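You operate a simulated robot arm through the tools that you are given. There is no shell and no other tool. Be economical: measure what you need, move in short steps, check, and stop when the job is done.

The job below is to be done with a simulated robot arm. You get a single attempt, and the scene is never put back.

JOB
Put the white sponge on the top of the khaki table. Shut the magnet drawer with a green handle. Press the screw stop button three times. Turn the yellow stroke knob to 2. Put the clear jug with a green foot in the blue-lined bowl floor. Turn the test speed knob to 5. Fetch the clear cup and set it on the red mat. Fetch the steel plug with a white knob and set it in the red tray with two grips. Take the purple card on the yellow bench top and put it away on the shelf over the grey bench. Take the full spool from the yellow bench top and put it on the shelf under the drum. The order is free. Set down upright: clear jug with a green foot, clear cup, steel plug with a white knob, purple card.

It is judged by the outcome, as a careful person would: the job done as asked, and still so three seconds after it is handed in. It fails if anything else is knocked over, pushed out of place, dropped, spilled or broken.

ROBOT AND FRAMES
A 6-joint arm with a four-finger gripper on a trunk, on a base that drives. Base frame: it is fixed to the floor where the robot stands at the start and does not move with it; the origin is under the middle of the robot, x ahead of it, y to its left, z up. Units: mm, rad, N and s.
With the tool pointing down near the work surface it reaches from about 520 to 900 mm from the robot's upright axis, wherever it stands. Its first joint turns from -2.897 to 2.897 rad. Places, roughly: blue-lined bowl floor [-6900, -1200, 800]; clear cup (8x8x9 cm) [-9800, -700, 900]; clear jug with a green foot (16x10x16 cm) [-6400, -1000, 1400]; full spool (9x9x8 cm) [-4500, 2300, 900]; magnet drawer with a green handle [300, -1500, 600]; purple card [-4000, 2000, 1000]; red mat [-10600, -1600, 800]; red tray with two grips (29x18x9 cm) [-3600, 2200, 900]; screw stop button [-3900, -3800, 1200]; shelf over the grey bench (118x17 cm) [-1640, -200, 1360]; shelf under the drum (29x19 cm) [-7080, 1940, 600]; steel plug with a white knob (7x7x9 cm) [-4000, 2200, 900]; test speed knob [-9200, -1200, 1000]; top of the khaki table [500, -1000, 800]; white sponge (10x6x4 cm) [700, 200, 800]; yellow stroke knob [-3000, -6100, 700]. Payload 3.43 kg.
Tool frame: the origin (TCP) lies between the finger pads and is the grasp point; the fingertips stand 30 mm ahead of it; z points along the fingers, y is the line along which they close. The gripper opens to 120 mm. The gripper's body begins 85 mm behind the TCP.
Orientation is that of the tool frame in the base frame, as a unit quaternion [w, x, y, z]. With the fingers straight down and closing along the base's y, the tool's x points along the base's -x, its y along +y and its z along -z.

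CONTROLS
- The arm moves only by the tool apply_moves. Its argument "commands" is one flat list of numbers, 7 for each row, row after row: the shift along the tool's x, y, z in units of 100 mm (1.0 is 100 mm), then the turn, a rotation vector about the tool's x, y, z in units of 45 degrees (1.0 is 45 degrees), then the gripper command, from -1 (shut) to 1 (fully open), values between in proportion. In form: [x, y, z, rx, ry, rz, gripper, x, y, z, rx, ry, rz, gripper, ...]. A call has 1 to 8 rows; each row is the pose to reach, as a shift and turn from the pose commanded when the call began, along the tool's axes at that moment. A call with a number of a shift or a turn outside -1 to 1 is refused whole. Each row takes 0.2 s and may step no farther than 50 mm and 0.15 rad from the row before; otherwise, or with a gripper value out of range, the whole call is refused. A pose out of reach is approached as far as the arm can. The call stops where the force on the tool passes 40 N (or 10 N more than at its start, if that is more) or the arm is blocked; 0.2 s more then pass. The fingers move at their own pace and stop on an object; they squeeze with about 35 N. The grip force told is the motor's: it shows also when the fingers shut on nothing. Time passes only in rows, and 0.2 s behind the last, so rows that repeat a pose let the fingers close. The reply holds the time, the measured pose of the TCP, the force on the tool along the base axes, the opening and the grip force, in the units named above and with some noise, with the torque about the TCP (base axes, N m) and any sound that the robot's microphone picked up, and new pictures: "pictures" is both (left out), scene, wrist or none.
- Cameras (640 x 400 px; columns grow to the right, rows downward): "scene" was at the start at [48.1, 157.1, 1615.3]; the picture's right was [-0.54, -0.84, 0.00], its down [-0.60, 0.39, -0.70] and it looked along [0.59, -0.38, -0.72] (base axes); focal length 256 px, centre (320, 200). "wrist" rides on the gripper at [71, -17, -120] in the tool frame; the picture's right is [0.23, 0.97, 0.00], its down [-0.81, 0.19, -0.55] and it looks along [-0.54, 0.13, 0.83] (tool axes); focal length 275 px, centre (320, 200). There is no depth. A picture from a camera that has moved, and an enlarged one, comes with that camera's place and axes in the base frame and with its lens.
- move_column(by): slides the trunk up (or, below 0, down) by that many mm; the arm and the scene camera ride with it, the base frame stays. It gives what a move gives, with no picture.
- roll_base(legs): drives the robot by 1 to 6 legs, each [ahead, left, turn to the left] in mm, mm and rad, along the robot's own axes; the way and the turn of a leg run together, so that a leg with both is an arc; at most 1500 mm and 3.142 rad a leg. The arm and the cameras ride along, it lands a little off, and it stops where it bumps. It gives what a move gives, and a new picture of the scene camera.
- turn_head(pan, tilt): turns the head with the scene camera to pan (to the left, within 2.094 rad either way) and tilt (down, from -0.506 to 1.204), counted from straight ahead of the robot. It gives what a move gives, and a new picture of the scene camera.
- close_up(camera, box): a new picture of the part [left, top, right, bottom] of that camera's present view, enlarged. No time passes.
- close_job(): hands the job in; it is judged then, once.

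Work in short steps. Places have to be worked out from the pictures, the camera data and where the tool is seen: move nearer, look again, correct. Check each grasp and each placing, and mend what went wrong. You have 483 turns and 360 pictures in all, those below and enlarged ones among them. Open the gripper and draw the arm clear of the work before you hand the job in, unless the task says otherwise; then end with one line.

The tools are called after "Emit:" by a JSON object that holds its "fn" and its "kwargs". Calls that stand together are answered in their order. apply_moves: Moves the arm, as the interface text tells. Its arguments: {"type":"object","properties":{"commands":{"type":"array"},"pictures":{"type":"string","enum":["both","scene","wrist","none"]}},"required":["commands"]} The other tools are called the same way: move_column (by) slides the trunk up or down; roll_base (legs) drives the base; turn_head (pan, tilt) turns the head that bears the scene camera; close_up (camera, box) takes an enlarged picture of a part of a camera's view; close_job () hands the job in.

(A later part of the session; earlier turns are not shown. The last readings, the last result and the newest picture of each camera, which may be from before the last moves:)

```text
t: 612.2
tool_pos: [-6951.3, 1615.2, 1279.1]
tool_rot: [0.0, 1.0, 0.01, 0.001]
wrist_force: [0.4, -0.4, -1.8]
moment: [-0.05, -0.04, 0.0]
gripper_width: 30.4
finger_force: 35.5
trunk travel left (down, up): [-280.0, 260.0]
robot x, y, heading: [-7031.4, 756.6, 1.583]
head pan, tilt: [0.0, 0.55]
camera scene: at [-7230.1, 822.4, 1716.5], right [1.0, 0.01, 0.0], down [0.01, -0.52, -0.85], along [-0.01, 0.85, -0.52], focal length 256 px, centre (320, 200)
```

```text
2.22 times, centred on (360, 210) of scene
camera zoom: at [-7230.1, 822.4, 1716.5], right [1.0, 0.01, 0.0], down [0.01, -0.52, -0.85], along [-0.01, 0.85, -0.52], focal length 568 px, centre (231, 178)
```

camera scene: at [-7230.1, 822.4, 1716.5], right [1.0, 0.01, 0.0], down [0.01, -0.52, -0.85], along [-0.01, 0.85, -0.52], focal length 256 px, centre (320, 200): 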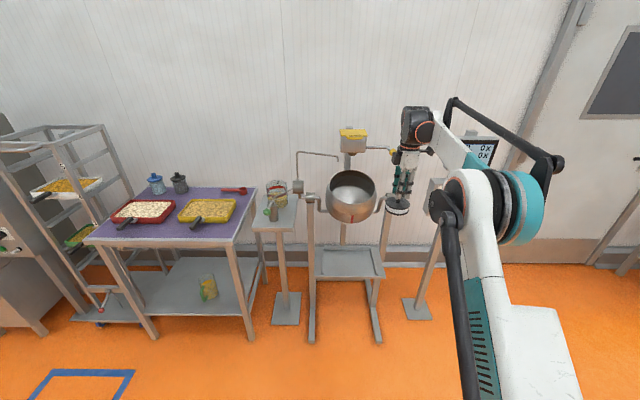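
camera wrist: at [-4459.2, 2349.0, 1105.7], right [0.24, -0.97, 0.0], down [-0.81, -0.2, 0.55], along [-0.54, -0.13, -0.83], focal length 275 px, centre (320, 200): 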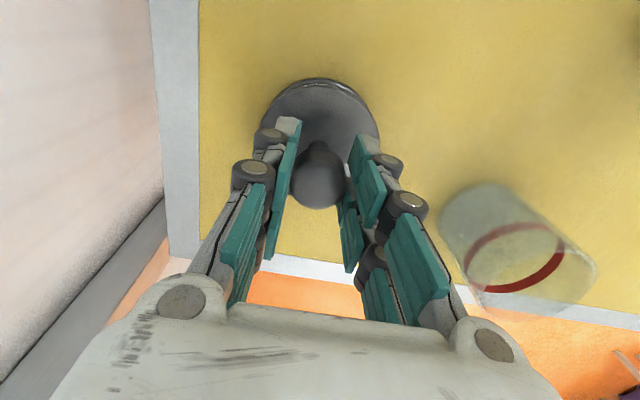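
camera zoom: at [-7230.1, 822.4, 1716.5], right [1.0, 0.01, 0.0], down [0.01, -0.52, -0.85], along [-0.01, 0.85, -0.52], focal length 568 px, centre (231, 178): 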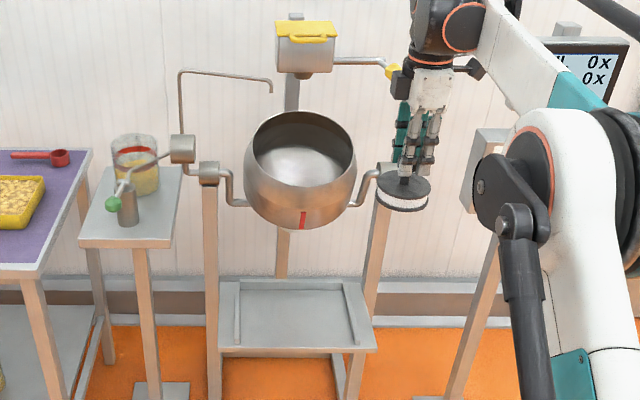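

The drum overhangs the shelf's rear half, so I'll place the spool at the front with the tool tilted 30° back, closing along x. First rotate the tool +90°.

Emit:
{"fn": "apply_moves", "kwargs": {"commands": [0, 0, 0, 0, 0, 0.17, -1, 0, 0, 0, 0, 0, 0.34, -1, 0, 0, 0, 0, 0, 0.51, -1, 0, 0, 0, 0, 0, 0.68, -1, 0, 0, 0, 0, 0, 0.84, -1, 0, 0, 0, 0, 0, 1, -1], "pictures": "none"}}

Emit:
{"fn": "apply_moves", "kwargs": {"commands": [0, 0, 0.1, 0, 0, 0.17, -1, 0, 0, 0.2, 0, 0, 0.34, -1, 0, 0, 0.3, 0, 0, 0.51, -1, 0, 0, 0.4, 0, 0, 0.68, -1, 0, 0, 0.5, 0, 0, 0.84, -1, 0, 0, 0.6, 0, 0, 1, -1], "pictures": "none"}}

Emit:
{"fn": "move_column", "kwargs": {"by": -280}}

Emit:
{"fn": "apply_moves", "kwargs": {"commands": [0, 0, 0.2, 0, -0.16, 0, -1, 0, 0, 0.4, 0, -0.33, 0, -1, 0, 0, 0.6, 0, -0.5, 0, -1, 0, 0, 0.8, 0, -0.667, 0, -1, 0, 0, 1, 0, -0.667, 0, -1], "pictures": "none"}}

```text
t: 613.6
tool_pos: [-6950.0, 1615.8, 1279.4]
tool_rot: [0.0, 0.927, -0.375, 0.001]
wrist_force: [-0.2, -0.5, -0.5]
moment: [-0.02, -0.01, 0.0]
gripper_width: 30.4
finger_force: 35.0
trunk travel left (down, up): [-280.0, 260.0]
robot x, y, heading: [-7026.3, 754.8, 1.578]
head pan, tilt: [0.0, 0.55]
```

```text
t: 615.0
tool_pos: [-6950.7, 1615.5, 1218.8]
tool_rot: [0.0, 0.713, -0.701, 0.001]
wrist_force: [-0.2, 0.3, -0.7]
moment: [-0.04, -0.02, 0.04]
gripper_width: 30.2
finger_force: 35.0
trunk travel left (down, up): [-280.0, 260.0]
robot x, y, heading: [-7028.5, 753.9, 1.582]
head pan, tilt: [0.0, 0.55]
```

```text
t: 617.9
tool_pos: [-6950.1, 1615.7, 940.6]
tool_rot: [0.001, 0.714, -0.7, 0.001]
wrist_force: [0.2, -0.2, -1.9]
moment: [0.01, 0.01, 0.03]
gripper_width: 30.2
finger_force: 35.4
trunk travel left (down, up): [0.0, 540.0]
robot x, y, heading: [-7030.0, 753.6, 1.584]
head pan, tilt: [0.0, 0.55]
```

```text
t: 619.1
tool_pos: [-6950.4, 1616.2, 840.0]
tool_rot: [-0.182, 0.69, -0.676, -0.185]
wrist_force: [-0.1, -0.5, -1.6]
moment: [-0.07, 0.0, -0.01]
gripper_width: 30.2
finger_force: 34.9
trunk travel left (down, up): [0.0, 540.0]
robot x, y, heading: [-7028.9, 754.3, 1.578]
head pan, tilt: [0.0, 0.55]
```

Emit:
{"fn": "apply_moves", "kwargs": {"commands": [0.17, 0, 0.29, 0, 0, 0, -1, 0.33, 0, 0.58, 0, 0, 0, -1, 0.5, 0, 0.866, 0, 0, 0, -1], "pictures": "none"}}

Emit:
{"fn": "roll_base", "kwargs": {"legs": [[120, 122, -0.01]]}}

Emit:
{"fn": "apply_moves", "kwargs": {"commands": [0, 0, 0, 0, 0, 0, -1], "pictures": "both"}}

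```text
t: 619.9
tool_pos: [-6948.5, 1614.9, 739.3]
tool_rot: [-0.181, 0.69, -0.676, -0.184]
wrist_force: [-0.3, 0.5, -1.8]
moment: [-0.04, 0.02, 0.01]
gripper_width: 30.2
finger_force: 34.8
trunk travel left (down, up): [0.0, 540.0]
robot x, y, heading: [-7025.7, 754.4, 1.582]
head pan, tilt: [0.0, 0.55]
```

```text
t: 621.3
tool_pos: [-7064.3, 1736.9, 739.8]
tool_rot: [-0.182, 0.687, -0.679, -0.182]
wrist_force: [0.7, -0.6, -1.7]
moment: [-0.06, 0.02, 0.04]
gripper_width: 30.2
finger_force: 35.4
trunk travel left (down, up): [0.0, 540.0]
robot x, y, heading: [-7153.2, 872.4, 1.574]
head pan, tilt: [0.0, 0.55]
camera scene: at [-7351.8, 944.5, 1436.5], right [1.0, 0.0, 0.0], down [0.0, -0.52, -0.85], along [0.0, 0.85, -0.52], focal length 256 px, centre (320, 200)
```

scene: 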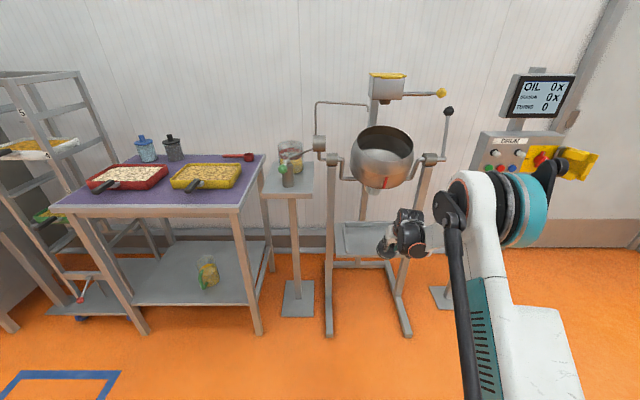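

```text
t: 621.7
tool_pos: [-7062.7, 1736.0, 741.0]
tool_rot: [-0.182, 0.687, -0.679, -0.183]
wrist_force: [-0.6, 0.1, -1.3]
moment: [-0.03, 0.03, -0.03]
gripper_width: 30.1
finger_force: 34.8
trunk travel left (down, up): [0.0, 540.0]
robot x, y, heading: [-7151.2, 875.7, 1.569]
head pan, tilt: [0.0, 0.55]
camera scene: at [-7352.0, 944.8, 1436.5], right [1.0, 0.0, 0.0], down [0.0, -0.52, -0.85], along [0.0, 0.85, -0.52], focal length 256 px, centre (320, 200)
camera wrist: at [-7046.5, 1613.1, 807.5], right [-0.97, -0.21, -0.12], down [-0.2, 0.42, 0.88], along [-0.14, 0.88, -0.45], focal length 275 px, centre (320, 200)
```

scene: 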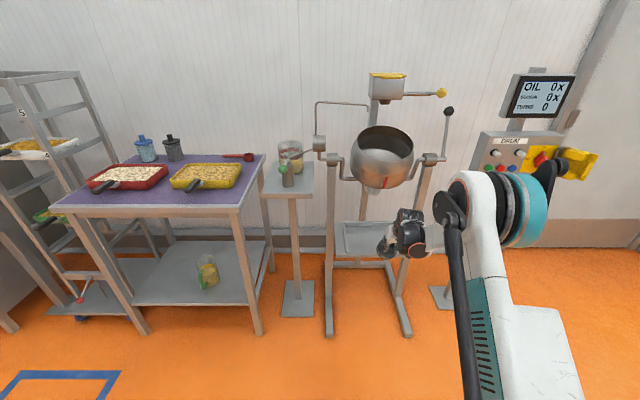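
wrist: 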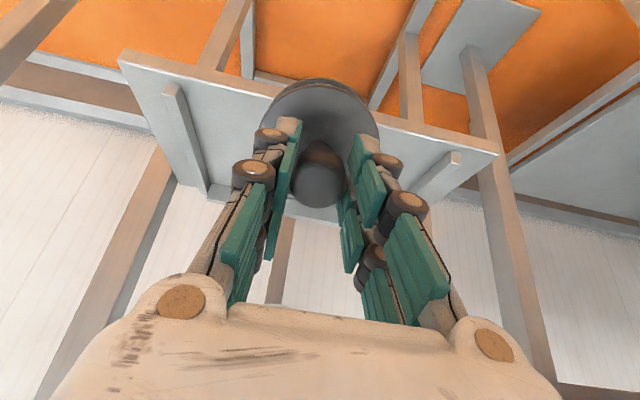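

The shelf's front edge is at y≈1820 with side rails at x≈-7235 and -6915. Move ahead 150 mm so the spool is over it.

Emit:
{"fn": "roll_base", "kwargs": {"legs": [[150, 10, 0]]}}

Emit:
{"fn": "apply_moves", "kwargs": {"commands": [0.1, 0, 0.173, 0, 0, 0, -1, 0.15, 0, 0.26, 0, 0, 0, -1], "pictures": "both"}}

```text
t: 623.1
tool_pos: [-7073.0, 1888.1, 740.4]
tool_rot: [-0.182, 0.686, -0.68, -0.184]
wrist_force: [-0.5, -0.7, -0.7]
moment: [-0.03, -0.04, -0.03]
gripper_width: 29.9
finger_force: 35.3
trunk travel left (down, up): [0.0, 540.0]
robot x, y, heading: [-7163.3, 1025.3, 1.569]
head pan, tilt: [0.0, 0.55]
camera scene: at [-7361.9, 1096.5, 1436.5], right [1.0, 0.0, 0.0], down [0.0, -0.52, -0.85], along [0.0, 0.85, -0.52], focal length 256 px, centre (320, 200)
```

scene: 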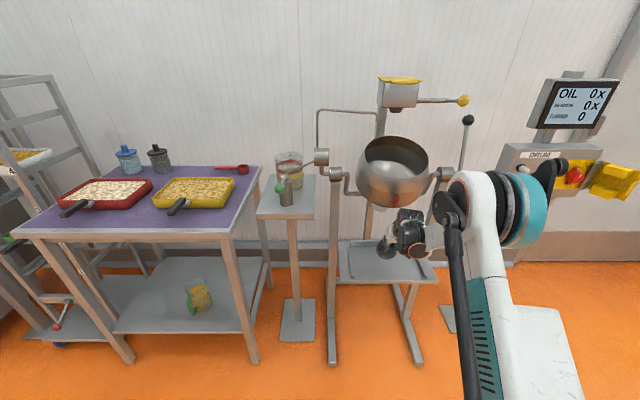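

```text
t: 623.7
tool_pos: [-7073.1, 1888.2, 709.7]
tool_rot: [-0.183, 0.686, -0.68, -0.183]
wrist_force: [0.6, 0.3, -0.9]
moment: [-0.06, 0.04, 0.0]
gripper_width: 30.3
finger_force: 34.9
trunk travel left (down, up): [0.0, 540.0]
robot x, y, heading: [-7161.9, 1027.8, 1.573]
head pan, tilt: [0.0, 0.55]
camera scene: at [-7362.0, 1096.9, 1436.5], right [1.0, 0.0, 0.0], down [0.0, -0.52, -0.85], along [0.0, 0.85, -0.52], focal length 256 px, centre (320, 200)
camera wrist: at [-7056.4, 1765.4, 778.1], right [-0.97, -0.21, -0.12], down [-0.2, 0.42, 0.88], along [-0.14, 0.88, -0.45], focal length 275 px, centre (320, 200)
```

scene: 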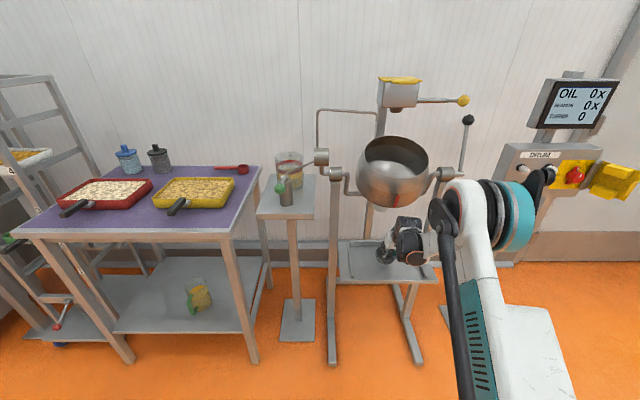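
wrist: 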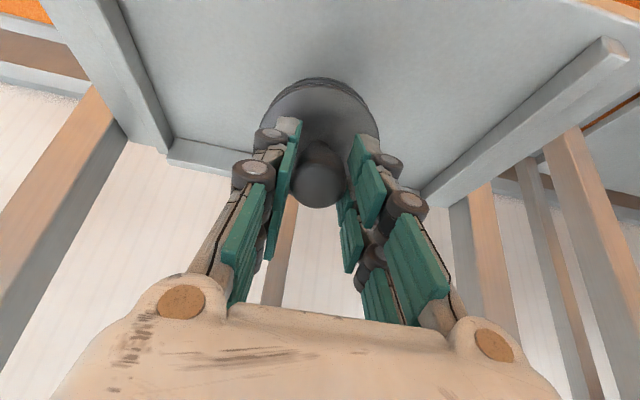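

Clear all round. Lower on in small rows.

Emit:
{"fn": "apply_moves", "kwargs": {"commands": [0.025, 0, 0.043, 0, 0, 0, -1, 0.05, 0, 0.087, 0, 0, 0, -1, 0.075, 0, 0.13, 0, 0, 0, -1, 0.1, 0, 0.173, 0, 0, 0, -1, 0.12, 0, 0.208, 0, 0, 0, -1, 0.14, 0, 0.242, 0, 0, 0, -1, 0.16, 0, 0.277, 0, 0, 0, -1, 0.18, 0, 0.312, 0, 0, 0, -1], "pictures": "wrist"}}

```text
t: 625.5
tool_pos: [-7072.8, 1886.5, 676.7]
tool_rot: [-0.183, 0.687, -0.679, -0.184]
wrist_force: [5.0, 5.6, 28.9]
moment: [0.65, -0.48, -0.05]
gripper_width: 29.8
finger_force: 35.0
trunk travel left (down, up): [0.0, 540.0]
robot x, y, heading: [-7163.7, 1026.6, 1.572]
head pan, tilt: [0.0, 0.55]
camera wrist: at [-7055.4, 1764.0, 743.3], right [-0.97, -0.21, -0.12], down [-0.2, 0.42, 0.88], along [-0.13, 0.88, -0.45], focal length 275 px, centre (320, 200)
```

wrist: 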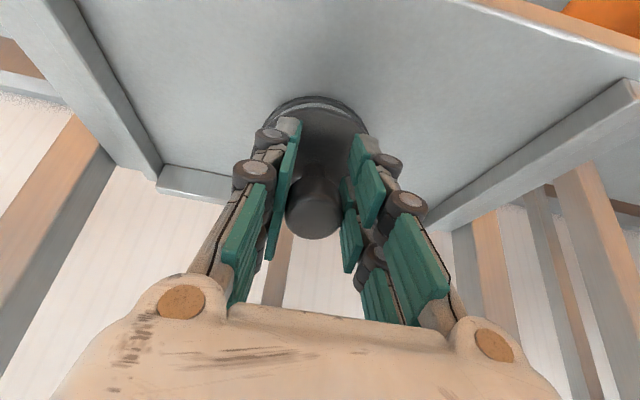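

The spool pivots flat in the grip as intended. A few mm more.

Emit:
{"fn": "apply_moves", "kwargs": {"commands": [0.01, 0, 0.017, 0, 0, 0, -1, 0.02, 0, 0.035, 0, 0, 0, -1, 0.03, 0, 0.052, 0, 0, 0, -1], "pictures": "wrist"}}

```text
t: 626.3
tool_pos: [-7074.1, 1885.6, 669.0]
tool_rot: [-0.184, 0.686, -0.679, -0.184]
wrist_force: [3.4, 3.9, 29.9]
moment: [0.61, -0.32, -0.08]
gripper_width: 29.7
finger_force: 34.5
trunk travel left (down, up): [0.0, 540.0]
robot x, y, heading: [-7162.2, 1025.6, 1.572]
head pan, tilt: [0.0, 0.55]
camera wrist: at [-7056.6, 1763.2, 737.3], right [-0.97, -0.21, -0.12], down [-0.2, 0.42, 0.88], along [-0.14, 0.88, -0.45], focal length 275 px, centre (320, 200)
```

wrist: 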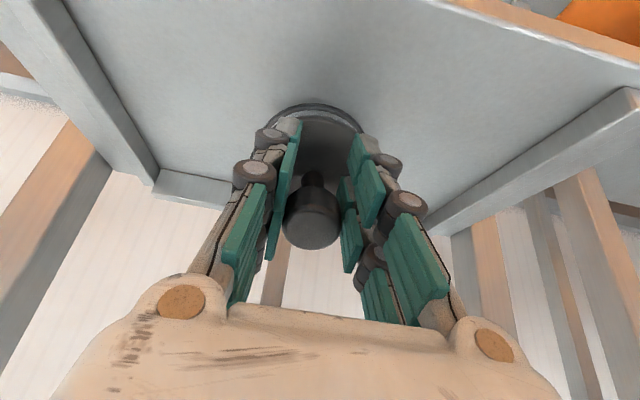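

Emit:
{"fn": "apply_moves", "kwargs": {"commands": [0.01, 0, 0.017, 0, 0, 0, -1, 0.02, 0, 0.035, 0, 0, 0, -1, 0.03, 0, 0.052, 0, 0, 0, -1], "pictures": "wrist"}}

```text
t: 627.1
tool_pos: [-7075.4, 1886.4, 662.1]
tool_rot: [-0.182, 0.687, -0.68, -0.183]
wrist_force: [-1.0, 6.3, 21.5]
moment: [0.5, 0.01, 0.01]
gripper_width: 30.4
finger_force: 35.4
trunk travel left (down, up): [0.0, 540.0]
robot x, y, heading: [-7163.9, 1028.4, 1.57]
head pan, tilt: [0.0, 0.55]
camera wrist: at [-7057.3, 1764.0, 729.8], right [-0.97, -0.21, -0.12], down [-0.2, 0.42, 0.88], along [-0.14, 0.88, -0.45], focal length 275 px, centre (320, 200)
```

wrist: 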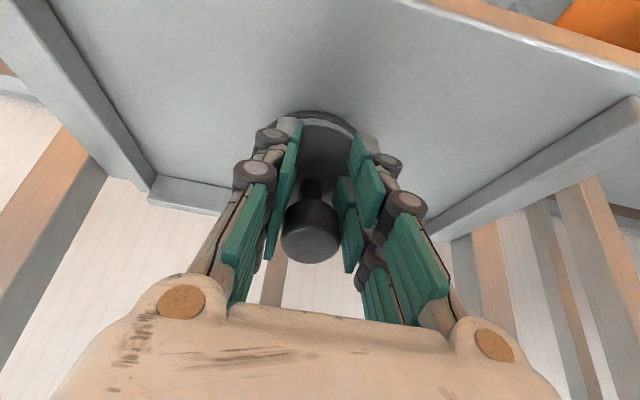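

The knob now stands vertical, so the spool is flat. Release and withdraw along the tilted axis.

Emit:
{"fn": "apply_moves", "kwargs": {"commands": [0, 0, 0, 0, 0, 0, -0.6, 0, 0, 0, 0, 0, 0, -0.1, 0, 0, -0.05, 0, 0, 0, 0.1, 0, 0, -0.3, 0, 0, 0, 0.1, 0, 0, -0.6, 0, 0, 0, 0.1, 0, 0, -1, 0, 0, 0, 0.1], "pictures": "wrist"}}

```text
t: 628.5
tool_pos: [-7072.8, 1837.9, 747.4]
tool_rot: [-0.182, 0.686, -0.68, -0.183]
wrist_force: [0.0, 0.5, -1.0]
moment: [-0.02, 0.03, 0.0]
gripper_width: 66.2
finger_force: 0.0
trunk travel left (down, up): [0.0, 540.0]
robot x, y, heading: [-7160.9, 1026.3, 1.578]
head pan, tilt: [0.0, 0.55]
camera wrist: at [-7056.1, 1716.1, 815.4], right [-0.97, -0.21, -0.12], down [-0.2, 0.42, 0.88], along [-0.14, 0.88, -0.45], focal length 275 px, centre (320, 200)
```

wrist: 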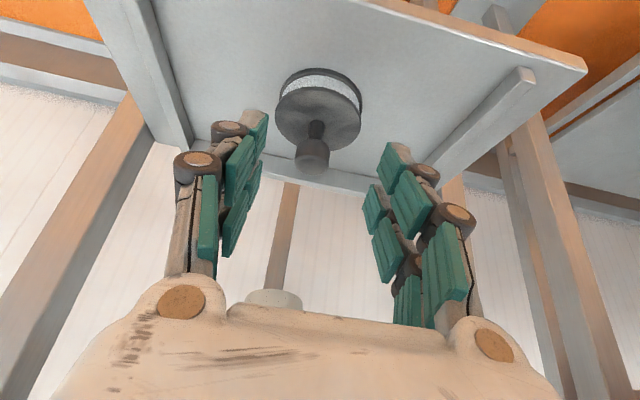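

The spool lies flat on the shelf under the drum. Now the cup: back off, raise the trunk and drive west along the north aisle.

Emit:
{"fn": "roll_base", "kwargs": {"legs": [[-430, 0, 0]]}}

Emit:
{"fn": "move_column", "kwargs": {"by": 450}}

Emit:
{"fn": "roll_base", "kwargs": {"legs": [[0, 1300, 0], [0, 1200, 0]]}}

Emit:
{"fn": "turn_head", "kwargs": {"pan": 2.09, "tilt": 0.5}}

```text
t: 631.1
tool_pos: [-7073.3, 1413.1, 747.1]
tool_rot: [-0.183, 0.687, -0.679, -0.184]
wrist_force: [-0.2, 1.6, -0.8]
moment: [-0.03, -0.01, -0.03]
gripper_width: 66.1
finger_force: 0.1
trunk travel left (down, up): [0.0, 540.0]
robot x, y, heading: [-7156.3, 599.9, 1.572]
head pan, tilt: [0.0, 0.55]
camera scene: at [-7361.4, 671.0, 1436.5], right [1.0, 0.0, 0.0], down [0.0, -0.52, -0.85], along [0.0, 0.85, -0.52], focal length 256 px, centre (320, 200)
```

scene: 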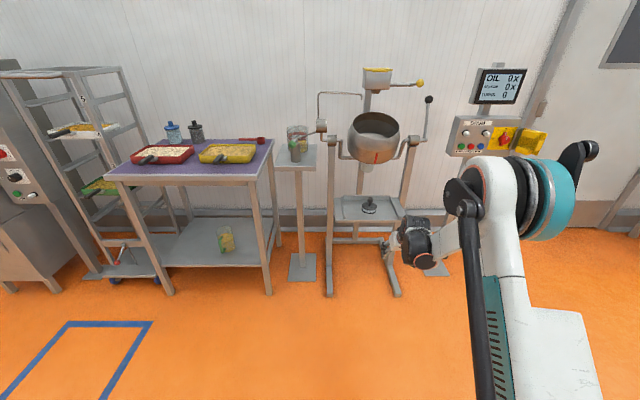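

```text
refused: 450 is not a number from -400 to 400
```

```text
t: 643.4
tool_pos: [-9560.8, 1444.9, 748.1]
tool_rot: [0.184, -0.681, 0.685, 0.182]
wrist_force: [0.9, 0.2, -0.1]
moment: [-0.01, -0.01, -0.03]
gripper_width: 66.2
finger_force: 0.1
trunk travel left (down, up): [0.0, 540.0]
robot x, y, heading: [-9665.1, 634.9, 1.555]
head pan, tilt: [0.0, 0.55]
camera scene: at [-9861.8, 707.2, 1436.5], right [1.0, -0.01, 0.0], down [-0.01, -0.52, -0.85], along [0.01, 0.85, -0.52], focal length 256 px, centre (320, 200)
```

scene: 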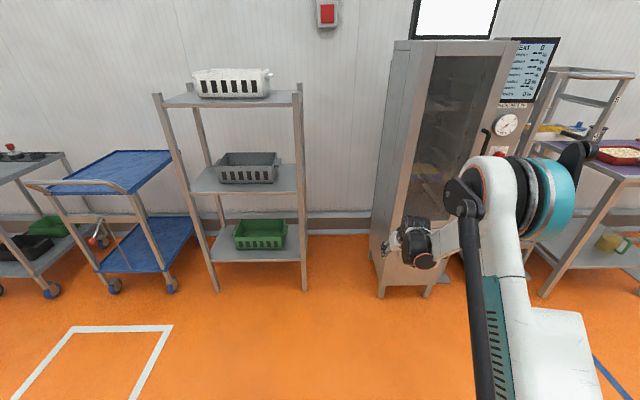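

```text
t: 645.3
tool_pos: [-9560.8, 1444.3, 747.7]
tool_rot: [0.184, -0.681, 0.685, 0.182]
wrist_force: [-0.5, -0.6, -0.3]
moment: [0.0, 0.0, 0.03]
gripper_width: 66.1
finger_force: 0.0
trunk travel left (down, up): [0.0, 540.0]
robot x, y, heading: [-9664.7, 631.2, 1.562]
head pan, tilt: [2.089, 0.499]
camera scene: at [-9942.9, 573.6, 1441.1], right [-0.48, 0.88, 0.0], down [0.42, 0.23, -0.88], along [-0.77, -0.42, -0.48], focal length 256 px, centre (320, 200)
```

scene: 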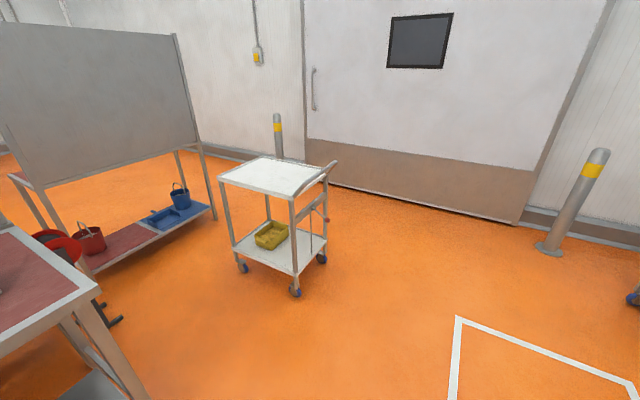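

The arm was still low but nothing was touched. Raise the trunk fully and turn around to face the red bench.

Emit:
{"fn": "move_column", "kwargs": {"by": 400}}

Emit:
{"fn": "move_column", "kwargs": {"by": 100}}

Emit:
{"fn": "roll_base", "kwargs": {"legs": [[0, 0, 3.14]]}}

Emit:
{"fn": "turn_head", "kwargs": {"pan": 0.0, "tilt": 0.7}}

```text
t: 649.2
tool_pos: [-9561.7, 1444.3, 1147.3]
tool_rot: [0.184, -0.681, 0.685, 0.181]
wrist_force: [-0.4, -0.1, -0.2]
moment: [0.0, 0.02, -0.01]
gripper_width: 66.2
finger_force: 0.0
trunk travel left (down, up): [-400.0, 140.0]
robot x, y, heading: [-9663.1, 633.9, 1.552]
head pan, tilt: [2.089, 0.499]
```

```text
t: 650.5
tool_pos: [-9561.7, 1444.4, 1248.2]
tool_rot: [0.184, -0.681, 0.685, 0.182]
wrist_force: [-0.6, 0.3, -0.7]
moment: [-0.02, -0.03, 0.04]
gripper_width: 66.0
finger_force: 0.1
trunk travel left (down, up): [-500.0, 40.0]
robot x, y, heading: [-9664.2, 633.7, 1.556]
head pan, tilt: [2.089, 0.499]
```

```text
t: 658.2
tool_pos: [-9792.0, -173.8, 1248.2]
tool_rot: [0.179, 0.696, 0.669, -0.187]
wrist_force: [0.0, 0.2, 0.1]
moment: [-0.01, 0.02, 0.0]
gripper_width: 66.0
finger_force: 0.0
trunk travel left (down, up): [-500.0, 40.0]
robot x, y, heading: [-9663.0, 631.0, -1.619]
head pan, tilt: [2.089, 0.499]
camera scene: at [-9380.9, 684.9, 1941.1], right [0.45, -0.89, 0.0], down [-0.43, -0.22, -0.88], along [0.78, 0.4, -0.48], focal length 256 px, centre (320, 200)
```

scene: 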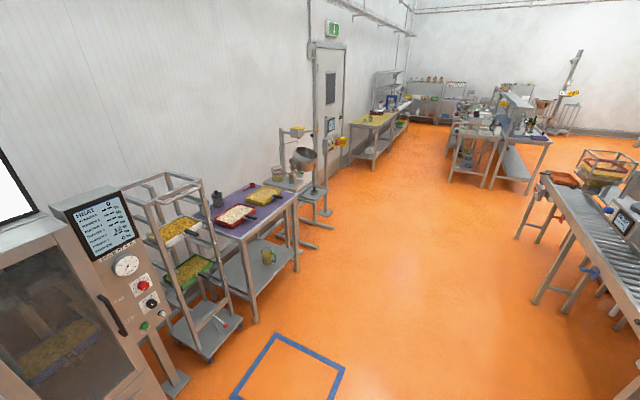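

```text
t: 660.2
tool_pos: [-9792.4, -174.3, 1247.7]
tool_rot: [0.179, 0.697, 0.669, -0.187]
wrist_force: [-0.4, 0.1, -0.5]
moment: [-0.04, -0.04, -0.03]
gripper_width: 66.0
finger_force: 0.0
trunk travel left (down, up): [-500.0, 40.0]
robot x, y, heading: [-9665.6, 634.3, -1.626]
head pan, tilt: [0.0, 0.7]
camera scene: at [-9466.3, 558.9, 1923.4], right [-1.0, 0.05, 0.0], down [0.03, 0.64, -0.76], along [-0.04, -0.76, -0.64], focal length 256 px, centre (320, 200)
```

scene: 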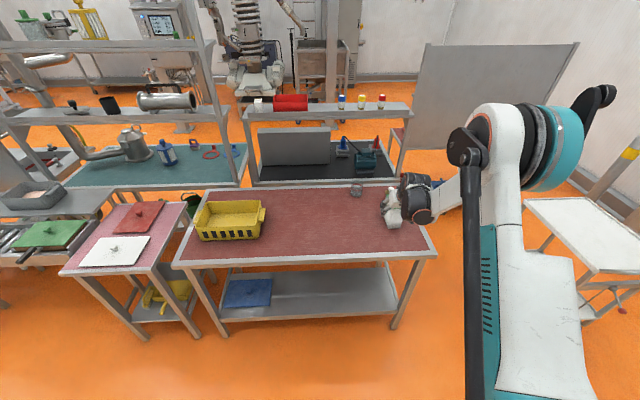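

From the north the cup (-9763, -705) is free from above; the shelf edge is at y≈-812. Untilt the tool, open it, and drive ahead.

Emit:
{"fn": "apply_moves", "kwargs": {"commands": [0, 0, 0, 0, 0.17, 0, 1, 0, 0, 0, 0, 0.34, 0, 1, 0, 0, 0, 0, 0.51, 0, 1, 0, 0, 0, 0, 0.667, 0, 1], "pictures": "none"}}

Emit:
{"fn": "roll_base", "kwargs": {"legs": [[450, 0, 0.055]]}}

Emit:
{"fn": "apply_moves", "kwargs": {"commands": [0, 0, 0, 0, 0, 0, 1], "pictures": "wrist"}}

```text
t: 661.2
tool_pos: [-9792.7, -175.4, 1247.0]
tool_rot: [-0.002, 0.721, 0.693, 0.0]
wrist_force: [-0.3, 0.4, -0.5]
moment: [0.06, -0.01, -0.01]
gripper_width: 120.0
finger_force: 0.0
trunk travel left (down, up): [-500.0, 40.0]
robot x, y, heading: [-9663.6, 631.6, -1.622]
head pan, tilt: [0.0, 0.7]
```

```text
t: 663.9
tool_pos: [-9757.9, -628.3, 1246.7]
tool_rot: [-0.001, 0.702, 0.712, 0.0]
wrist_force: [0.6, -0.4, -1.4]
moment: [0.09, 0.0, 0.0]
gripper_width: 120.1
finger_force: 0.0
trunk travel left (down, up): [-500.0, 40.0]
robot x, y, heading: [-9667.8, 190.4, -1.568]
head pan, tilt: [0.0, 0.7]
camera scene: at [-9472.1, 122.3, 1923.3], right [-1.0, -0.01, 0.0], down [0.0, 0.65, -0.76], along [0.0, -0.76, -0.65], focal length 256 px, centre (320, 200)
```

scene: 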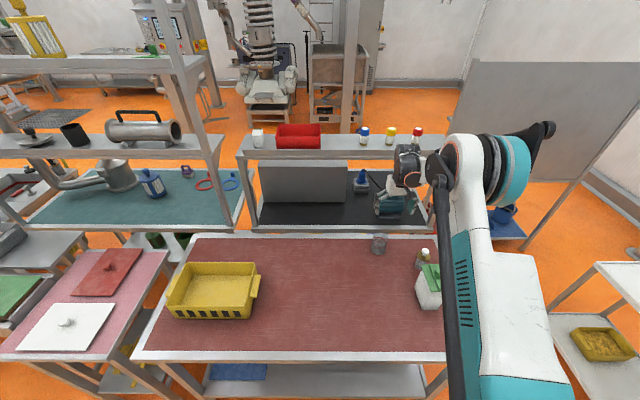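

```text
t: 664.3
tool_pos: [-9756.9, -626.7, 1247.8]
tool_rot: [-0.001, 0.701, 0.713, 0.0]
wrist_force: [-0.4, -0.1, -0.9]
moment: [0.04, 0.0, 0.0]
gripper_width: 119.9
finger_force: 0.1
trunk travel left (down, up): [-500.0, 40.0]
robot x, y, heading: [-9670.7, 187.2, -1.566]
head pan, tilt: [0.0, 0.7]
camera wrist: at [-9775.8, -556.2, 1367.0], right [0.97, 0.24, 0.0], down [0.2, -0.81, 0.55], along [0.13, -0.54, -0.83], focal length 275 px, centre (320, 200)
```

wrist: 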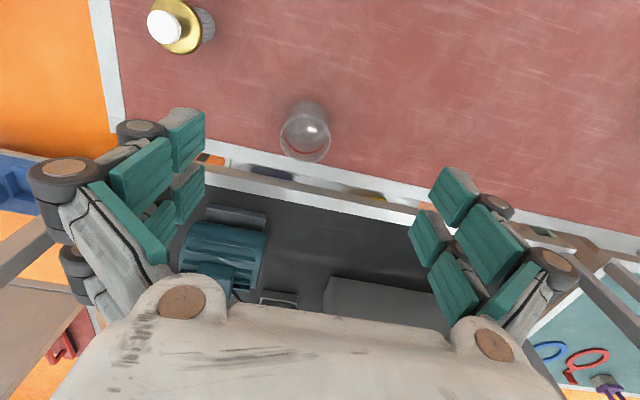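

Cup at about (-9765, -692). Move the base 50 mm ahead, align, lower 150 mm and check.

Emit:
{"fn": "roll_base", "kwargs": {"legs": [[50, 0, 0]]}}

Emit:
{"fn": "move_column", "kwargs": {"by": -150}}

Emit:
{"fn": "apply_moves", "kwargs": {"commands": [-0.15, -0.08, 0, 0, 0, 0, 1], "pictures": "wrist"}}

```text
t: 665.2
tool_pos: [-9757.2, -679.6, 1244.7]
tool_rot: [-0.002, 0.702, 0.713, 0.001]
wrist_force: [-0.4, -1.1, 0.0]
moment: [0.11, -0.03, 0.03]
gripper_width: 119.7
finger_force: 0.0
trunk travel left (down, up): [-500.0, 40.0]
robot x, y, heading: [-9674.8, 136.0, -1.567]
head pan, tilt: [0.0, 0.7]
camera scene: at [-9471.8, 69.1, 1923.1], right [-1.0, -0.01, 0.0], down [0.0, 0.65, -0.76], along [0.0, -0.76, -0.65], focal length 256 px, centre (320, 200)
```

scene: 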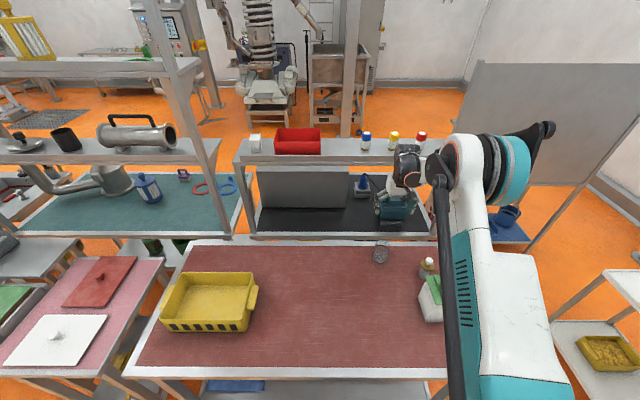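

```text
t: 666.9
tool_pos: [-9756.9, -675.1, 1099.2]
tool_rot: [-0.001, 0.702, 0.712, -0.001]
wrist_force: [-0.4, -0.3, 0.3]
moment: [-0.02, -0.01, 0.02]
gripper_width: 119.9
finger_force: 0.1
trunk travel left (down, up): [-350.0, 190.0]
robot x, y, heading: [-9672.8, 135.5, -1.565]
head pan, tilt: [0.0, 0.7]
```

```text
t: 667.3
tool_pos: [-9764.5, -692.5, 1097.2]
tool_rot: [-0.001, 0.701, 0.713, -0.001]
wrist_force: [0.3, -0.2, -0.3]
moment: [0.0, 0.0, 0.02]
gripper_width: 119.9
finger_force: 0.1
trunk travel left (down, up): [-350.0, 190.0]
robot x, y, heading: [-9674.6, 138.8, -1.568]
head pan, tilt: [0.0, 0.7]
camera wrist: at [-9782.7, -621.3, 1217.5], right [0.97, 0.25, 0.0], down [0.21, -0.81, 0.55], along [0.13, -0.54, -0.83], focal length 275 px, centre (320, 200)
```

wrist: 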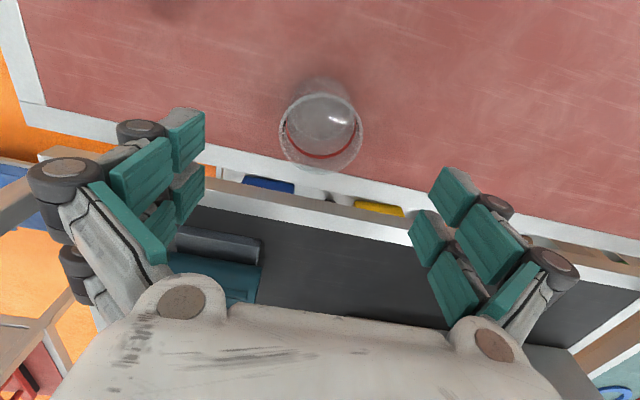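

Emit:
{"fn": "apply_moves", "kwargs": {"commands": [-0.07, 0, 0.2, 0, 0, 0, 1, -0.07, 0, 0.4, 0, 0, 0, 1, -0.07, 0, 0.6, 0, 0, 0, 1, -0.07, 0, 0.75, 0, 0, 0, 1], "pictures": "wrist"}}

```text
t: 668.3
tool_pos: [-9764.3, -699.7, 1023.4]
tool_rot: [-0.001, 0.701, 0.713, 0.0]
wrist_force: [0.2, -0.1, -1.2]
moment: [0.01, -0.01, 0.03]
gripper_width: 119.7
finger_force: 0.0
trunk travel left (down, up): [-350.0, 190.0]
robot x, y, heading: [-9670.5, 137.0, -1.564]
head pan, tilt: [0.0, 0.7]
camera wrist: at [-9782.7, -629.0, 1142.4], right [0.97, 0.25, 0.0], down [0.21, -0.81, 0.55], along [0.13, -0.54, -0.83], focal length 275 px, centre (320, 200)
```

wrist: 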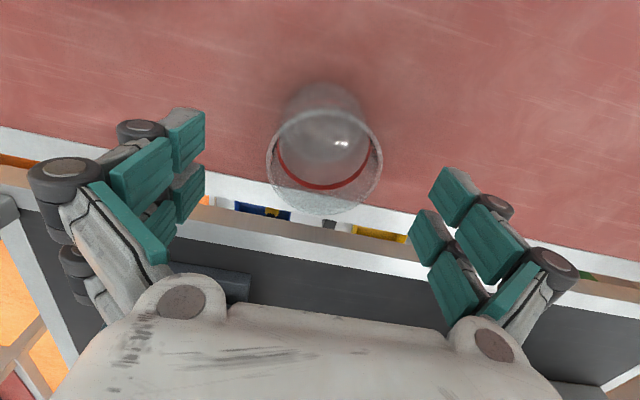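

Rim at z≈965, centre (-9760, -712). Centre, go down 86 mm and close gently.

Emit:
{"fn": "apply_moves", "kwargs": {"commands": [-0.12, 0.04, 0.1, 0, 0, 0, 1, -0.12, 0.04, 0.3, 0, 0, 0, 1, -0.12, 0.04, 0.5, 0, 0, 0, 1, -0.12, 0.04, 0.7, 0, 0, 0, 1, -0.12, 0.04, 0.86, 0, 0, 0, 1], "pictures": "wrist"}}

```text
t: 669.5
tool_pos: [-9760.5, -711.5, 937.5]
tool_rot: [0.0, 0.702, 0.713, -0.002]
wrist_force: [0.5, 0.1, -0.1]
moment: [-0.01, 0.0, 0.0]
gripper_width: 120.3
finger_force: 0.1
trunk travel left (down, up): [-350.0, 190.0]
robot x, y, heading: [-9669.7, 136.0, -1.569]
head pan, tilt: [0.0, 0.7]
camera wrist: at [-9778.3, -640.0, 1056.4], right [0.97, 0.25, 0.0], down [0.21, -0.81, 0.55], along [0.13, -0.54, -0.83], focal length 275 px, centre (320, 200)
```

wrist: 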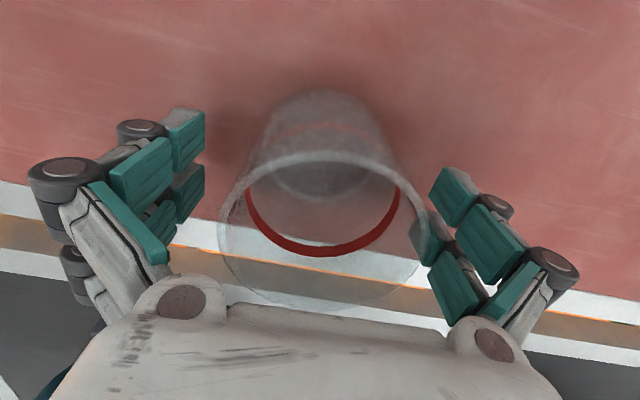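

Fingers straddle the (empty) cup. Close on it.

Emit:
{"fn": "apply_moves", "kwargs": {"commands": [0, 0, 0, 0, 0, 0, 0.6, 0, 0, 0, 0, 0, 0, 0.3, 0, 0, 0, 0, 0, 0, 0.1, 0, 0, 0, 0, 0, 0, 0.1], "pictures": "none"}}

Emit:
{"fn": "apply_moves", "kwargs": {"commands": [0, 0, -0.1, 0, 0, 0, 0.1, 0, 0, -0.3, 0, 0, 0, 0.1, 0, 0, -0.6, 0, 0, 0, 0.1, 0, 0, -0.95, 0, 0, 0, 0.1], "pictures": "wrist"}}

```text
t: 670.5
tool_pos: [-9760.4, -710.5, 937.9]
tool_rot: [0.0, 0.702, 0.713, -0.001]
wrist_force: [1.2, -0.1, 2.1]
moment: [0.0, -0.11, -0.01]
gripper_width: 73.0
finger_force: 35.4
trunk travel left (down, up): [-350.0, 190.0]
robot x, y, heading: [-9673.2, 137.5, -1.558]
head pan, tilt: [0.0, 0.7]
```

```text
t: 671.5
tool_pos: [-9760.6, -711.0, 1029.8]
tool_rot: [0.0, 0.702, 0.712, -0.001]
wrist_force: [0.2, 0.7, -1.3]
moment: [-0.06, 0.0, 0.03]
gripper_width: 72.5
finger_force: 35.4
trunk travel left (down, up): [-350.0, 190.0]
robot x, y, heading: [-9673.6, 135.7, -1.566]
head pan, tilt: [0.0, 0.7]
camera wrist: at [-9779.7, -640.0, 1149.7], right [0.97, 0.25, 0.0], down [0.21, -0.81, 0.55], along [0.13, -0.54, -0.83], focal length 275 px, centre (320, 200)
```

wrist: 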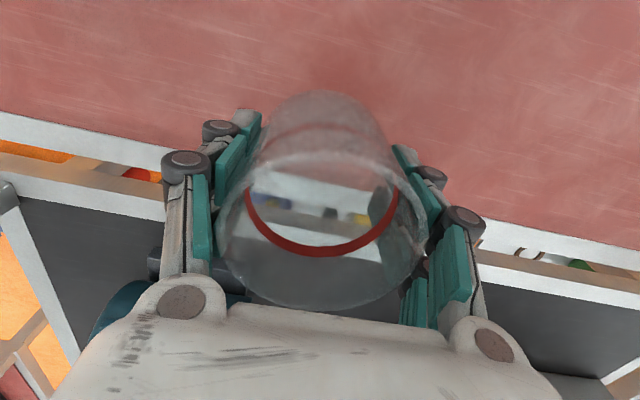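

The cup is held (72 mm). Back out, raise, and go around the west end of the pegboard bench.

Emit:
{"fn": "roll_base", "kwargs": {"legs": [[-450, 0, 0]]}}

Emit:
{"fn": "move_column", "kwargs": {"by": 190}}

Emit:
{"fn": "roll_base", "kwargs": {"legs": [[0, -1200, 0], [0, -1100, 0]]}}

Emit:
{"fn": "turn_head", "kwargs": {"pan": 0.15, "tilt": 0.45}}

```text
t: 674.2
tool_pos: [-9762.2, -268.2, 1030.3]
tool_rot: [-0.001, 0.701, 0.713, 0.0]
wrist_force: [-0.5, 0.3, -0.1]
moment: [-0.07, 0.0, -0.05]
gripper_width: 72.6
finger_force: 35.0
trunk travel left (down, up): [-350.0, 190.0]
robot x, y, heading: [-9673.1, 576.2, -1.561]
head pan, tilt: [0.0, 0.7]
camera scene: at [-9475.0, 516.1, 1773.4], right [-1.0, -0.01, 0.0], down [-0.01, 0.64, -0.77], along [0.01, -0.77, -0.64], focal length 256 px, centre (320, 200)
```

scene: 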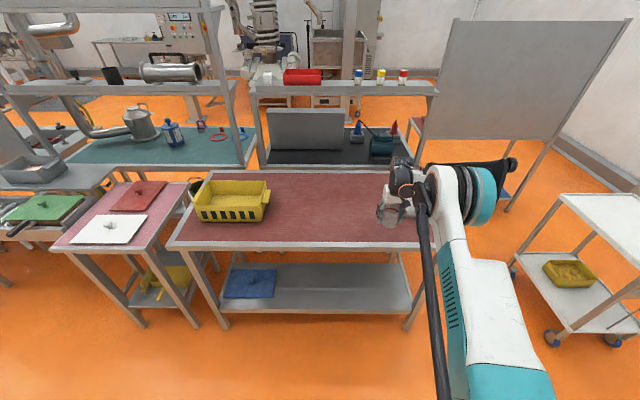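

```text
t: 676.3
tool_pos: [-9761.9, -268.7, 1219.6]
tool_rot: [-0.001, 0.701, 0.713, 0.0]
wrist_force: [-0.3, -1.0, -0.8]
moment: [-0.03, 0.03, 0.0]
gripper_width: 72.4
finger_force: 35.0
trunk travel left (down, up): [-540.0, 0.0]
robot x, y, heading: [-9675.2, 581.3, -1.565]
head pan, tilt: [0.0, 0.7]
```

```text
t: 687.7
tool_pos: [-12049.5, -324.3, 1220.0]
tool_rot: [-0.002, 0.687, 0.727, 0.0]
wrist_force: [-0.1, 0.5, -0.9]
moment: [0.01, -0.01, 0.0]
gripper_width: 71.9
finger_force: 34.8
trunk travel left (down, up): [-540.0, 0.0]
robot x, y, heading: [-11993.4, 524.1, -1.528]
head pan, tilt: [0.0, 0.7]
camera scene: at [-11790.6, 470.1, 1963.4], right [-1.0, -0.05, 0.0], down [-0.03, 0.64, -0.76], along [0.04, -0.76, -0.64], focal length 256 px, centre (320, 200)
```

scene: 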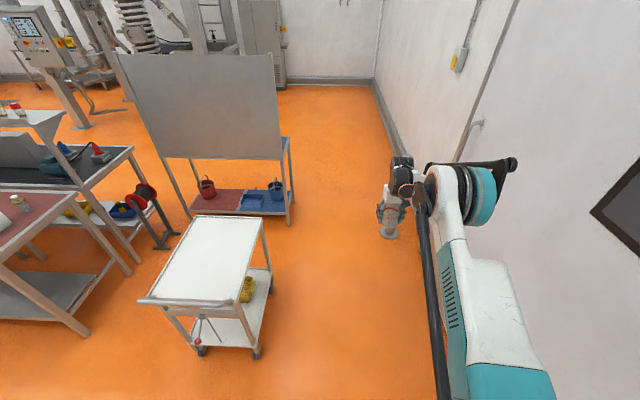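

```text
t: 688.5
tool_pos: [-12046.3, -324.9, 1218.6]
tool_rot: [-0.001, 0.687, 0.726, -0.001]
wrist_force: [0.5, 0.0, -1.3]
moment: [-0.01, 0.01, 0.0]
gripper_width: 71.6
finger_force: 34.7
trunk travel left (down, up): [-540.0, 0.0]
robot x, y, heading: [-11992.9, 528.5, -1.519]
head pan, tilt: [0.15, 0.45]
camera scene: at [-11776.0, 464.8, 1985.5], right [-0.98, -0.19, 0.0], down [-0.08, 0.43, -0.9], along [0.18, -0.88, -0.44], focal length 256 px, centre (320, 200)
```

scene: 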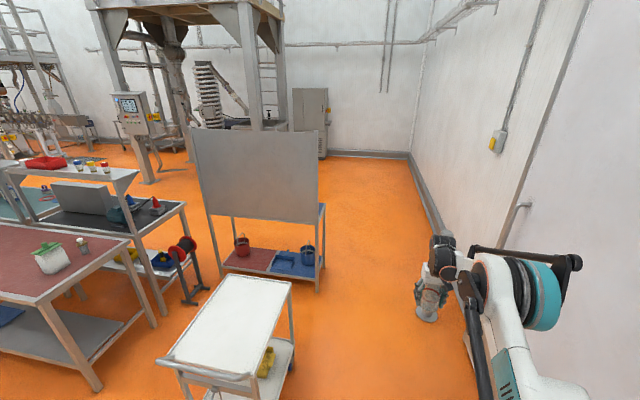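

The corridor along the wall is clear. Drive south past the bench, turn to face +y and strafe to the red mat.

Emit:
{"fn": "roll_base", "kwargs": {"legs": [[1450, 0, -0.05], [1450, 0, 0], [0, 0, 1.57], [0, 0, 1.57], [0, -1330, 0]]}}

Emit:
{"fn": "turn_head", "kwargs": {"pan": 0.0, "tilt": 0.75}}

```text
t: 712.8
tool_pos: [-11405.8, -1562.6, 1220.1]
tool_rot: [-0.004, -0.697, 0.717, 0.002]
wrist_force: [-0.1, 0.0, -0.8]
moment: [0.03, 0.04, 0.02]
gripper_width: 70.8
finger_force: 34.6
trunk travel left (down, up): [-540.0, 0.0]
robot x, y, heading: [-11524.9, -2406.5, 1.528]
head pan, tilt: [0.15, 0.45]
stopped in leg 5: the force on the tool passed its limit at 70 N (the readings are from after the stop); the commanded pose is now the measured one
camera scene: at [-11738.8, -2324.1, 1985.2], right [0.99, 0.11, 0.0], down [0.05, -0.43, -0.9], along [-0.1, 0.89, -0.44], focal length 256 px, centre (320, 200)
```

scene: 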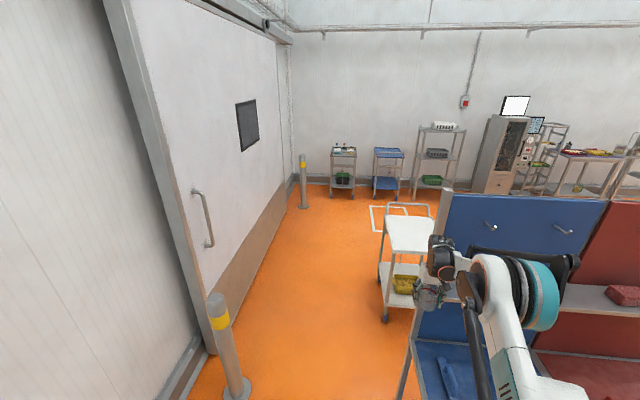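

```text
t: 713.5
tool_pos: [-11405.0, -1563.3, 1219.7]
tool_rot: [-0.005, -0.698, 0.716, 0.002]
wrist_force: [-9.1, 1.1, -1.2]
moment: [-0.03, -0.19, 0.16]
gripper_width: 71.1
finger_force: 34.9
trunk travel left (down, up): [-540.0, 0.0]
robot x, y, heading: [-11524.6, -2407.4, 1.53]
head pan, tilt: [0.0, 0.75]
camera scene: at [-11724.8, -2333.4, 1959.0], right [1.0, -0.04, 0.0], down [-0.03, -0.68, -0.73], along [0.03, 0.73, -0.68], focal length 256 px, centre (320, 200)
```

scene: 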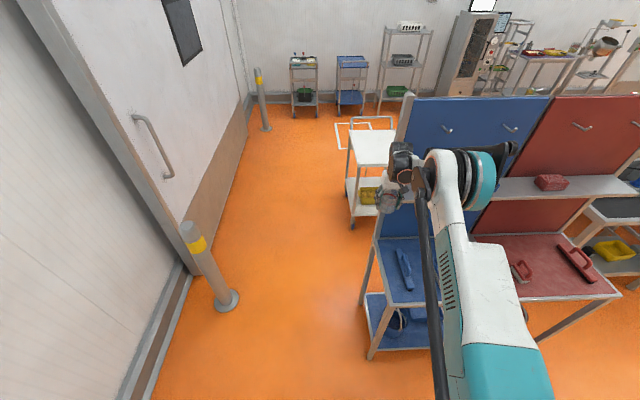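

I struck the end of the pegboard shelf while strafing too close. Move back west, retreat south and check the cup and bench.

Emit:
{"fn": "roll_base", "kwargs": {"legs": [[0, 120, 0], [-400, 0, 0.04]]}}

Emit:
{"fn": "apply_moves", "kwargs": {"commands": [0, 0, 0, 0, 0, 0, 0.1], "pictures": "wrist"}}

Emit:
{"fn": "close_up", "kwargs": {"camera": "scene", "box": [340, 60, 640, 260]}}

```text
t: 716.9
tool_pos: [-11569.2, -1959.4, 1221.4]
tool_rot: [0.006, 0.714, -0.7, -0.003]
wrist_force: [0.5, -0.1, -0.9]
moment: [0.05, -0.03, -0.01]
gripper_width: 70.5
finger_force: 35.4
trunk travel left (down, up): [-540.0, 0.0]
robot x, y, heading: [-11648.5, -2806.0, 1.575]
head pan, tilt: [0.0, 0.75]
camera scene: at [-11852.8, -2744.2, 1959.2], right [1.0, 0.0, 0.0], down [0.0, -0.68, -0.73], along [0.0, 0.73, -0.68], focal length 256 px, centre (320, 200)
```

scene: 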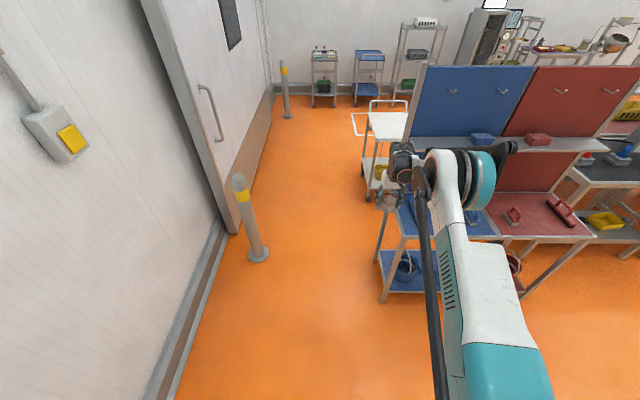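

```text
t: 717.3
tool_pos: [-11568.8, -1959.4, 1219.9]
tool_rot: [0.006, 0.714, -0.7, -0.002]
wrist_force: [0.4, 0.7, -0.1]
moment: [0.01, -0.02, 0.01]
gripper_width: 70.5
finger_force: 36.0
trunk travel left (down, up): [-540.0, 0.0]
robot x, y, heading: [-11652.5, -2806.1, 1.574]
head pan, tilt: [0.0, 0.75]
camera wrist: at [-11550.7, -2030.1, 1339.5], right [-0.97, -0.25, 0.01], down [-0.2, 0.81, 0.55], along [-0.15, 0.53, -0.83], focal length 275 px, centre (320, 200)
```

wrist: 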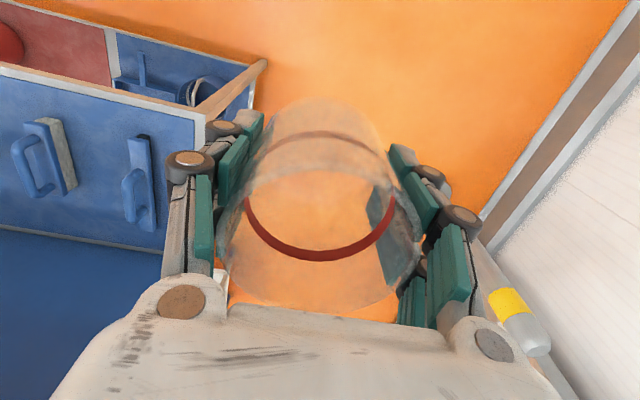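

```text
2.00 times, centred on (490, 160) of scene
camera zoom: at [-11852.8, -2743.3, 1959.1], right [1.0, 0.0, 0.0], down [0.0, -0.68, -0.73], along [0.0, 0.73, -0.68], focal length 511 px, centre (-20, 280)
```

zoom: 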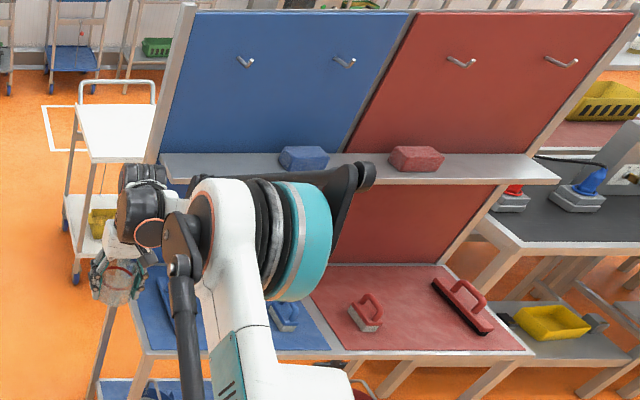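

Nothing was disturbed and the cup is still held. Strafe east to line up with the free middle of the red mat (-10570).

Emit:
{"fn": "roll_base", "kwargs": {"legs": [[0, -1000, 0]]}}

Emit:
{"fn": "apply_moves", "kwargs": {"commands": [0, 0, 0, 0, 0, 0, 0.1], "pictures": "wrist"}}

```text
t: 722.5
tool_pos: [-10561.9, -1964.3, 1220.0]
tool_rot: [0.006, 0.708, -0.706, -0.003]
wrist_force: [-0.5, 1.2, -1.0]
moment: [-0.04, -0.01, 0.01]
gripper_width: 70.7
finger_force: 35.2
trunk travel left (down, up): [-540.0, 0.0]
robot x, y, heading: [-10658.2, -2812.6, 1.561]
head pan, tilt: [0.0, 0.75]
camera scene: at [-10855.5, -2743.7, 1959.2], right [1.0, -0.01, 0.0], down [-0.01, -0.68, -0.73], along [0.01, 0.73, -0.68], focal length 256 px, centre (320, 200)
```

scene: 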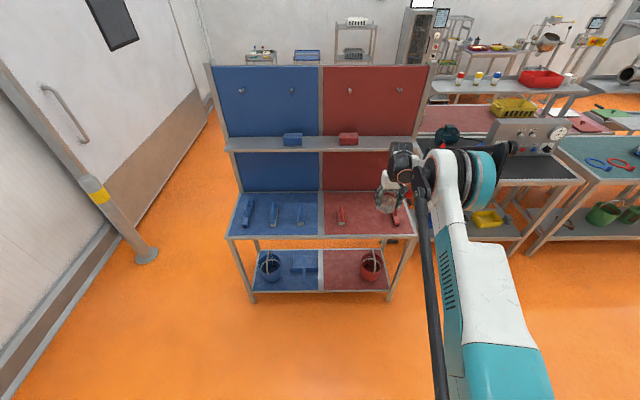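

```text
t: 722.9
tool_pos: [-10562.6, -1962.8, 1218.8]
tool_rot: [0.006, 0.709, -0.705, -0.003]
wrist_force: [-0.2, -0.4, -1.2]
moment: [0.0, 0.02, 0.0]
gripper_width: 70.5
finger_force: 34.6
trunk travel left (down, up): [-540.0, 0.0]
robot x, y, heading: [-10659.1, -2809.6, 1.568]
head pan, tilt: [0.0, 0.75]
camera wrist: at [-10544.5, -2034.8, 1339.3], right [-0.97, -0.24, 0.01], down [-0.19, 0.81, 0.55], along [-0.14, 0.53, -0.83], focal length 275 px, centre (320, 200)
```

wrist: 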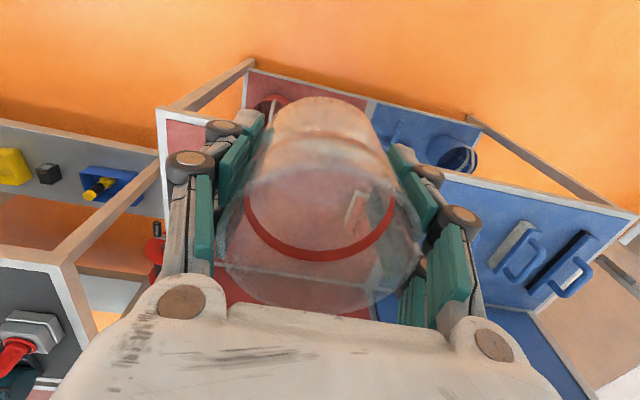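

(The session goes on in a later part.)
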